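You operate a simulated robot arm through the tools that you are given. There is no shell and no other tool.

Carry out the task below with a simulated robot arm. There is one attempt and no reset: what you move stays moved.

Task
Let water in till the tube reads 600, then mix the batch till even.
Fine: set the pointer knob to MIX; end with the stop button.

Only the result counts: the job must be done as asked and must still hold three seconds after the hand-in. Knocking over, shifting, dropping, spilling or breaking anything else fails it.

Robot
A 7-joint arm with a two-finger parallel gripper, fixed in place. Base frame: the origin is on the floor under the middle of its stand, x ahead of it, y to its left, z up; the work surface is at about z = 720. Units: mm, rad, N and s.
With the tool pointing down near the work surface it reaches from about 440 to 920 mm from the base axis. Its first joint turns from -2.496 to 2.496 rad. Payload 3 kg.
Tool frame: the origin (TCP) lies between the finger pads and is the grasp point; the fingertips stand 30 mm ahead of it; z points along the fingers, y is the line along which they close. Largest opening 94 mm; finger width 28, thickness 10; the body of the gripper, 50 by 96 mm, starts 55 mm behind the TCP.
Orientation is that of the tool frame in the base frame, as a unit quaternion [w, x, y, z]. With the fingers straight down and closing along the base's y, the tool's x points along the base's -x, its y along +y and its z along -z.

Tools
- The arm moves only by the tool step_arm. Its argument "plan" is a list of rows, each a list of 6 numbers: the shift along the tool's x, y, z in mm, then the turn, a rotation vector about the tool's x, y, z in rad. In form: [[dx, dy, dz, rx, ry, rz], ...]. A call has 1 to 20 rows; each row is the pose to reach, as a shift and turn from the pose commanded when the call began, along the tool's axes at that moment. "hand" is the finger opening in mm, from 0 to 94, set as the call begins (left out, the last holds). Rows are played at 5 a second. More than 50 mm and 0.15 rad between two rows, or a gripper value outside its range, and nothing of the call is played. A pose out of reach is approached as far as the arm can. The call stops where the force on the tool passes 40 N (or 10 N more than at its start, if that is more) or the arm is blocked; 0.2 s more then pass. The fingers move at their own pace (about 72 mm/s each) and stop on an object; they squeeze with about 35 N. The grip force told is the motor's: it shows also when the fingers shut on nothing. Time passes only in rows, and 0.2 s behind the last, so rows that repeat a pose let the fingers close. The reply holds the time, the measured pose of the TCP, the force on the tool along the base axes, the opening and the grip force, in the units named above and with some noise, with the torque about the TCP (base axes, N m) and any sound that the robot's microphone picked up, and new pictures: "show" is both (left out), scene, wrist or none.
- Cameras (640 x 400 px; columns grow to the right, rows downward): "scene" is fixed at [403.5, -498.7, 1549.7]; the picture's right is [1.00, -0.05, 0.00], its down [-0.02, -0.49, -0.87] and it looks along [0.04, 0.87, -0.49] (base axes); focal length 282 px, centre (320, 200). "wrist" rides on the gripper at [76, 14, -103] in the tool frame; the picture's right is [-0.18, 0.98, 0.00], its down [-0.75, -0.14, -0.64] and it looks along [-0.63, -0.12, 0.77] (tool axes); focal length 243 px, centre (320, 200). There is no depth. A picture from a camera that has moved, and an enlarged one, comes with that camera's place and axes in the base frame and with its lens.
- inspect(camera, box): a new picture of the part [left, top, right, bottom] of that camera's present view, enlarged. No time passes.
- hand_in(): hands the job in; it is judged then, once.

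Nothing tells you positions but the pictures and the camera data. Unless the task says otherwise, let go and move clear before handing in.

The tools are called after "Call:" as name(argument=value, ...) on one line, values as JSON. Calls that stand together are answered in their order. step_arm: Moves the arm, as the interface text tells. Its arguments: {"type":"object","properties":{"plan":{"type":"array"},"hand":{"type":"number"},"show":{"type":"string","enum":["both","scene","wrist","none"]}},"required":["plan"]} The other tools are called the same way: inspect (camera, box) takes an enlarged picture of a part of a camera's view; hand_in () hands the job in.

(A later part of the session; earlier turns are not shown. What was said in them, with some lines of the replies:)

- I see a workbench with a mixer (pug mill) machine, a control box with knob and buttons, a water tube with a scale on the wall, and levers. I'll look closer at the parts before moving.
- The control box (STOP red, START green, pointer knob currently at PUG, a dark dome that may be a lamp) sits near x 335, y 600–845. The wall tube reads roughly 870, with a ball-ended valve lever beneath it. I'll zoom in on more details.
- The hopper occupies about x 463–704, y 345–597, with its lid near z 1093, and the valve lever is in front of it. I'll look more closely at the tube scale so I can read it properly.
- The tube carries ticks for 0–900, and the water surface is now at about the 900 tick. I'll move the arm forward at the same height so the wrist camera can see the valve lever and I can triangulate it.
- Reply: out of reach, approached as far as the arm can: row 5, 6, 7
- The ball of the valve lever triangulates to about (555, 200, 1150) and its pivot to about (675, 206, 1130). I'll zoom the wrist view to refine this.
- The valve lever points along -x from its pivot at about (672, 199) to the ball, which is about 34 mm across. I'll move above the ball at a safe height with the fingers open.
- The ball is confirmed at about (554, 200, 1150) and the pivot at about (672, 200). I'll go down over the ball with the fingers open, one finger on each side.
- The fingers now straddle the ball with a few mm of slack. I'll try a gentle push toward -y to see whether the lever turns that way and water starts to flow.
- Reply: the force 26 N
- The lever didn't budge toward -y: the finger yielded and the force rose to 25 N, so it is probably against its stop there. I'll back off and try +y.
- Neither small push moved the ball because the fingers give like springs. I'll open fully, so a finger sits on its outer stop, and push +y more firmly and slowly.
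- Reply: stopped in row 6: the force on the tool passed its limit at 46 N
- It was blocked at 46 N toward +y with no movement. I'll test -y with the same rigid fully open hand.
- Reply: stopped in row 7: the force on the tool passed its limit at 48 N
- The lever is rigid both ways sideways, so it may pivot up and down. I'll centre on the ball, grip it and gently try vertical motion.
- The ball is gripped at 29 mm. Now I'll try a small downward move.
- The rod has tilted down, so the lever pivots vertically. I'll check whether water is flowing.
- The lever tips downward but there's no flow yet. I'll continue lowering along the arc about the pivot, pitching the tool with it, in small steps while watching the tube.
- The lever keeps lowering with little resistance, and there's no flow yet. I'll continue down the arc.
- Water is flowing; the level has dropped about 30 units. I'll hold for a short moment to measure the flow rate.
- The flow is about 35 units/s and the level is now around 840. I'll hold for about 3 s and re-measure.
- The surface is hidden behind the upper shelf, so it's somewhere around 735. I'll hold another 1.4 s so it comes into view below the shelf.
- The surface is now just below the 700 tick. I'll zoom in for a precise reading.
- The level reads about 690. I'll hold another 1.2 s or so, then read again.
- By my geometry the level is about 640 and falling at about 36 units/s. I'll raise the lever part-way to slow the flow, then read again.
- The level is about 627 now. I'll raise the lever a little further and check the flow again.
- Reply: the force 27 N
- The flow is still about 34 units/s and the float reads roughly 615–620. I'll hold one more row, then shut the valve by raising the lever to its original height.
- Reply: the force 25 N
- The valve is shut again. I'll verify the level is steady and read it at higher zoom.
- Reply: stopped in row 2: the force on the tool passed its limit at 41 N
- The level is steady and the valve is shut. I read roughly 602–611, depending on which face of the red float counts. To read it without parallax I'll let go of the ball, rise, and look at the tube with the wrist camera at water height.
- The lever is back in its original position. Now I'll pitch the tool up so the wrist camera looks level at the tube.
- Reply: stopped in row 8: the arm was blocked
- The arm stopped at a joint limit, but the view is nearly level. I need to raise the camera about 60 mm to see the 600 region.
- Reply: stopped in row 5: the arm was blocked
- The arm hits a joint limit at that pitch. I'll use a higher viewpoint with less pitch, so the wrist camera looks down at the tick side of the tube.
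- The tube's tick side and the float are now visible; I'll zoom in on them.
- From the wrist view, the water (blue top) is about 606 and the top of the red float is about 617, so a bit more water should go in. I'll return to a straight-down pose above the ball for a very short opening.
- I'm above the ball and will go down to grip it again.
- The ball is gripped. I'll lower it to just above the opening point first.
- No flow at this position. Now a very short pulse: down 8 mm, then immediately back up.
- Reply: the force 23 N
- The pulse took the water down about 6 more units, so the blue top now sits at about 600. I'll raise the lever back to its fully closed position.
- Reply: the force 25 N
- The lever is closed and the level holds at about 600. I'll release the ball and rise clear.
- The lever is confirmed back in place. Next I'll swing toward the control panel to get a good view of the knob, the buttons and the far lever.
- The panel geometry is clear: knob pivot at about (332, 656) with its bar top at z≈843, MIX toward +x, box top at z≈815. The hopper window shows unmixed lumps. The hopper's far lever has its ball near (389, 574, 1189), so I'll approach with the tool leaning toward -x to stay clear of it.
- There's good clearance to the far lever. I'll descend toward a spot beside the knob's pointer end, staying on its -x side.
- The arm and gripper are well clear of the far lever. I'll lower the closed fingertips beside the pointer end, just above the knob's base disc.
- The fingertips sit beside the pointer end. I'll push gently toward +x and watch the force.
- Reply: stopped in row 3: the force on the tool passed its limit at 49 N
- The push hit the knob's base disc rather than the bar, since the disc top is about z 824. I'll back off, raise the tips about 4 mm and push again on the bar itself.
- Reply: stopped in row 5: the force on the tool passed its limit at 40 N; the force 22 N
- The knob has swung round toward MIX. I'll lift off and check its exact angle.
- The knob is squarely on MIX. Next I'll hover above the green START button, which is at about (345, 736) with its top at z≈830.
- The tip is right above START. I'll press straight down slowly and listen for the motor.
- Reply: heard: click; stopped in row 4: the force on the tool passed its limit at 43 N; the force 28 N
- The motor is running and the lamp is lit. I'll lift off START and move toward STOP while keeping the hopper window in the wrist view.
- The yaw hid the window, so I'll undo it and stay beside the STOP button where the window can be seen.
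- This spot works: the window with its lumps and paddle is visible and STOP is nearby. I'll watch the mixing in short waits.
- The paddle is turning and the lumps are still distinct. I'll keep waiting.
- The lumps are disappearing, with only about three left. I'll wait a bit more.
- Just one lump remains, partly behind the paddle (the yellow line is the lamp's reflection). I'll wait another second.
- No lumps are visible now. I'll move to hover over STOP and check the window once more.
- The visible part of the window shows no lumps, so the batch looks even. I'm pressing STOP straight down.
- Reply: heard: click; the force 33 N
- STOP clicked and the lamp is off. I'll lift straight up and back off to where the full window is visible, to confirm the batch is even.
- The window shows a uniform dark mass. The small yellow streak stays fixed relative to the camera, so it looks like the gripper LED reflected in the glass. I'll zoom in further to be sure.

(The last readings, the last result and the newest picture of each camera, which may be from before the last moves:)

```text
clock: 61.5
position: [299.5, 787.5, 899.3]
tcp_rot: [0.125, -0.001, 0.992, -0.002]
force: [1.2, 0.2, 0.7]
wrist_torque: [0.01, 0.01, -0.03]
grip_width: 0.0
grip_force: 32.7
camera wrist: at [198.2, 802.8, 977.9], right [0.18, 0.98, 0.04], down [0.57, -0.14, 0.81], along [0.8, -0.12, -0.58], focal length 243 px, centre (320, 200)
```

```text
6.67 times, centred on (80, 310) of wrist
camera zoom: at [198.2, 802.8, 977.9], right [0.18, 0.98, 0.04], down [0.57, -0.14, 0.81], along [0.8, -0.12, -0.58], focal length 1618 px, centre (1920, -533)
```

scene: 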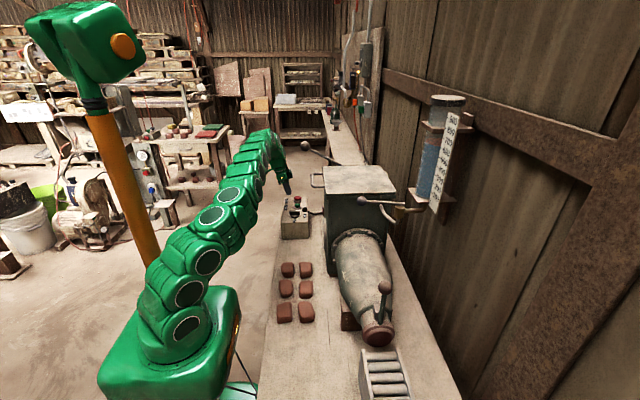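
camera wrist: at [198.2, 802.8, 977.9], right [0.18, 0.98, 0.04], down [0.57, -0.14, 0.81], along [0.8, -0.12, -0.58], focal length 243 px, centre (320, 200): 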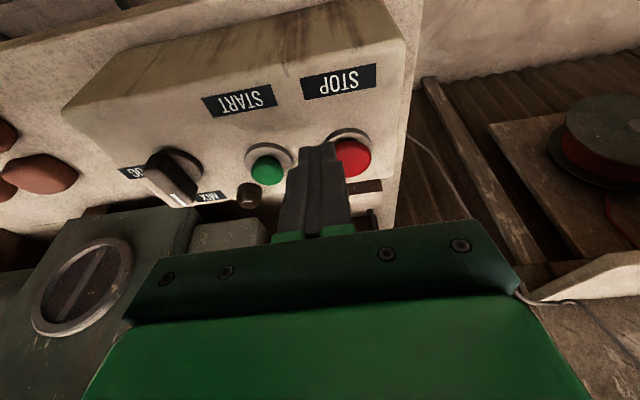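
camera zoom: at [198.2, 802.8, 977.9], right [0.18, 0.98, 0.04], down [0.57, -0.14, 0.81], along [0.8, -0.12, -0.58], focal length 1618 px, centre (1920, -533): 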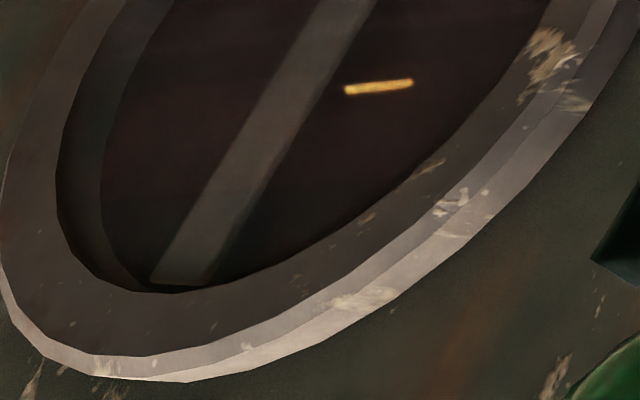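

The batch looks uniform, the motor is stopped, the knob is at MIX and the level is steady at about 600. I'll retreat well clear before handing in.

Call:
step_arm(plan=[[-9, 0, -36, 0, 0, 0], [-18, 0, -73, 0, 0, 0], [-28, 0, -109, 0, 0, 0], [-37, 0, -145, 0, 0, 0], [-37, 0, -145, 0, 0, 0]])

Call:
inspect(camera="scene", box=[262, 170, 342, 230])

Call:
inspect(camera="scene", box=[260, 80, 480, 230])

```text
clock: 62.6
position: [299.1, 786.5, 1050.1]
tcp_rot: [0.126, 0.0, 0.992, -0.003]
force: [0.6, -0.7, 0.6]
wrist_torque: [0.0, -0.02, -0.03]
grip_width: 0.1
grip_force: 33.1
camera wrist: at [197.7, 801.7, 1129.1], right [0.18, 0.98, 0.04], down [0.57, -0.14, 0.81], along [0.8, -0.12, -0.58], focal length 243 px, centre (320, 200)
```

scene: 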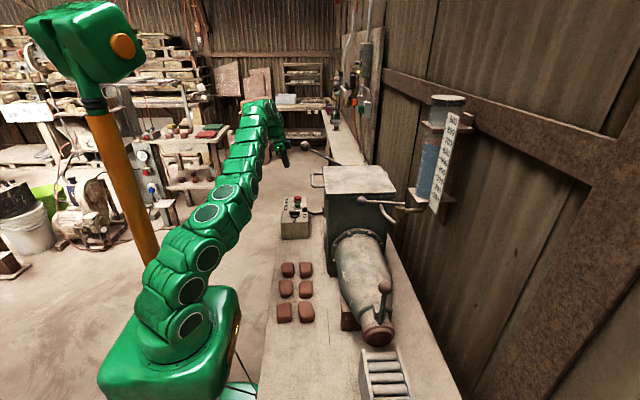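
wrist: 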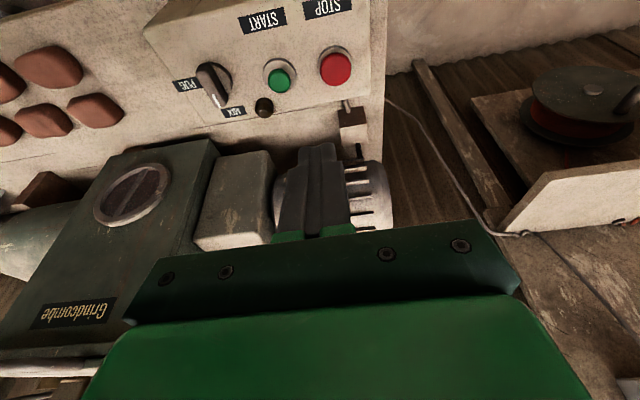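

```text
6.67 times, centred on (302, 200) of scene
camera zoom: at [403.5, -498.7, 1549.7], right [1.0, -0.05, 0.0], down [-0.02, -0.49, -0.87], along [0.04, 0.87, -0.49], focal length 1878 px, centre (440, 200)
```

zoom: 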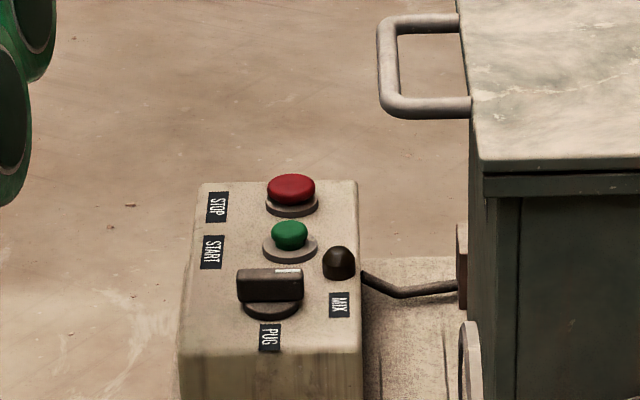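

```text
2.67 times, centred on (370, 155) of scene
camera zoom: at [403.5, -498.7, 1549.7], right [1.0, -0.05, 0.0], down [-0.02, -0.49, -0.87], along [0.04, 0.87, -0.49], focal length 751 px, centre (187, 320)
```

zoom: 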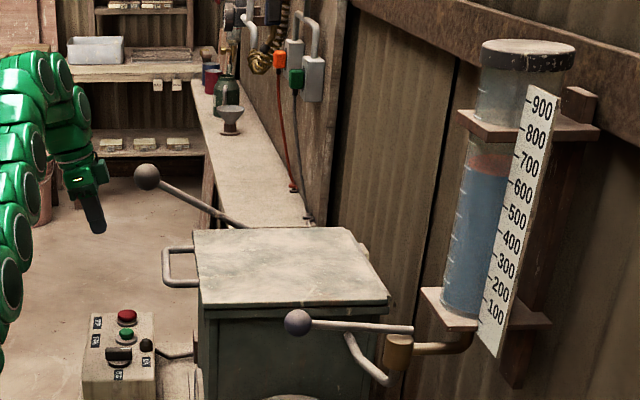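

Everything checks out: the valve is closed, the tube reads about 600 and is steady, the knob is on MIX, the lamp is off, the window is uniform and the arm is clear. I'm handing in.

Call:
hand_in()

```text
The job is handed in.
```

The job is handed in. I let in water until the tube read about 600, mixed the batch until it looked even, and ended with the stop button. No result has come back yet.

- **Water:** the tube went from about 900 to about 600, reading the top of the blue water column. I judged this from the camera pictures, so it could be off by a few units. The red float sits on the water, and its top edge is at about 611. The valve lever is back where it started, and the level stayed steady afterwards.
- **Mixing:** with the pointer knob on MIX, I pressed START and the machine ran for about 9.5 seconds. The lumps in the hopper window had gone by about 8 seconds, and the window looked uniform after the stop.
- **Stop:** I pressed STOP, heard it click, and the lamp went out. The arm was clear of everything before I handed in.

While finding out how the valve lever moves, I pushed it sideways with up to 48 N. While turning the knob, the fingers also hit its base disc with 49 N. In the pictures afterwards I saw nothing shifted or damaged.
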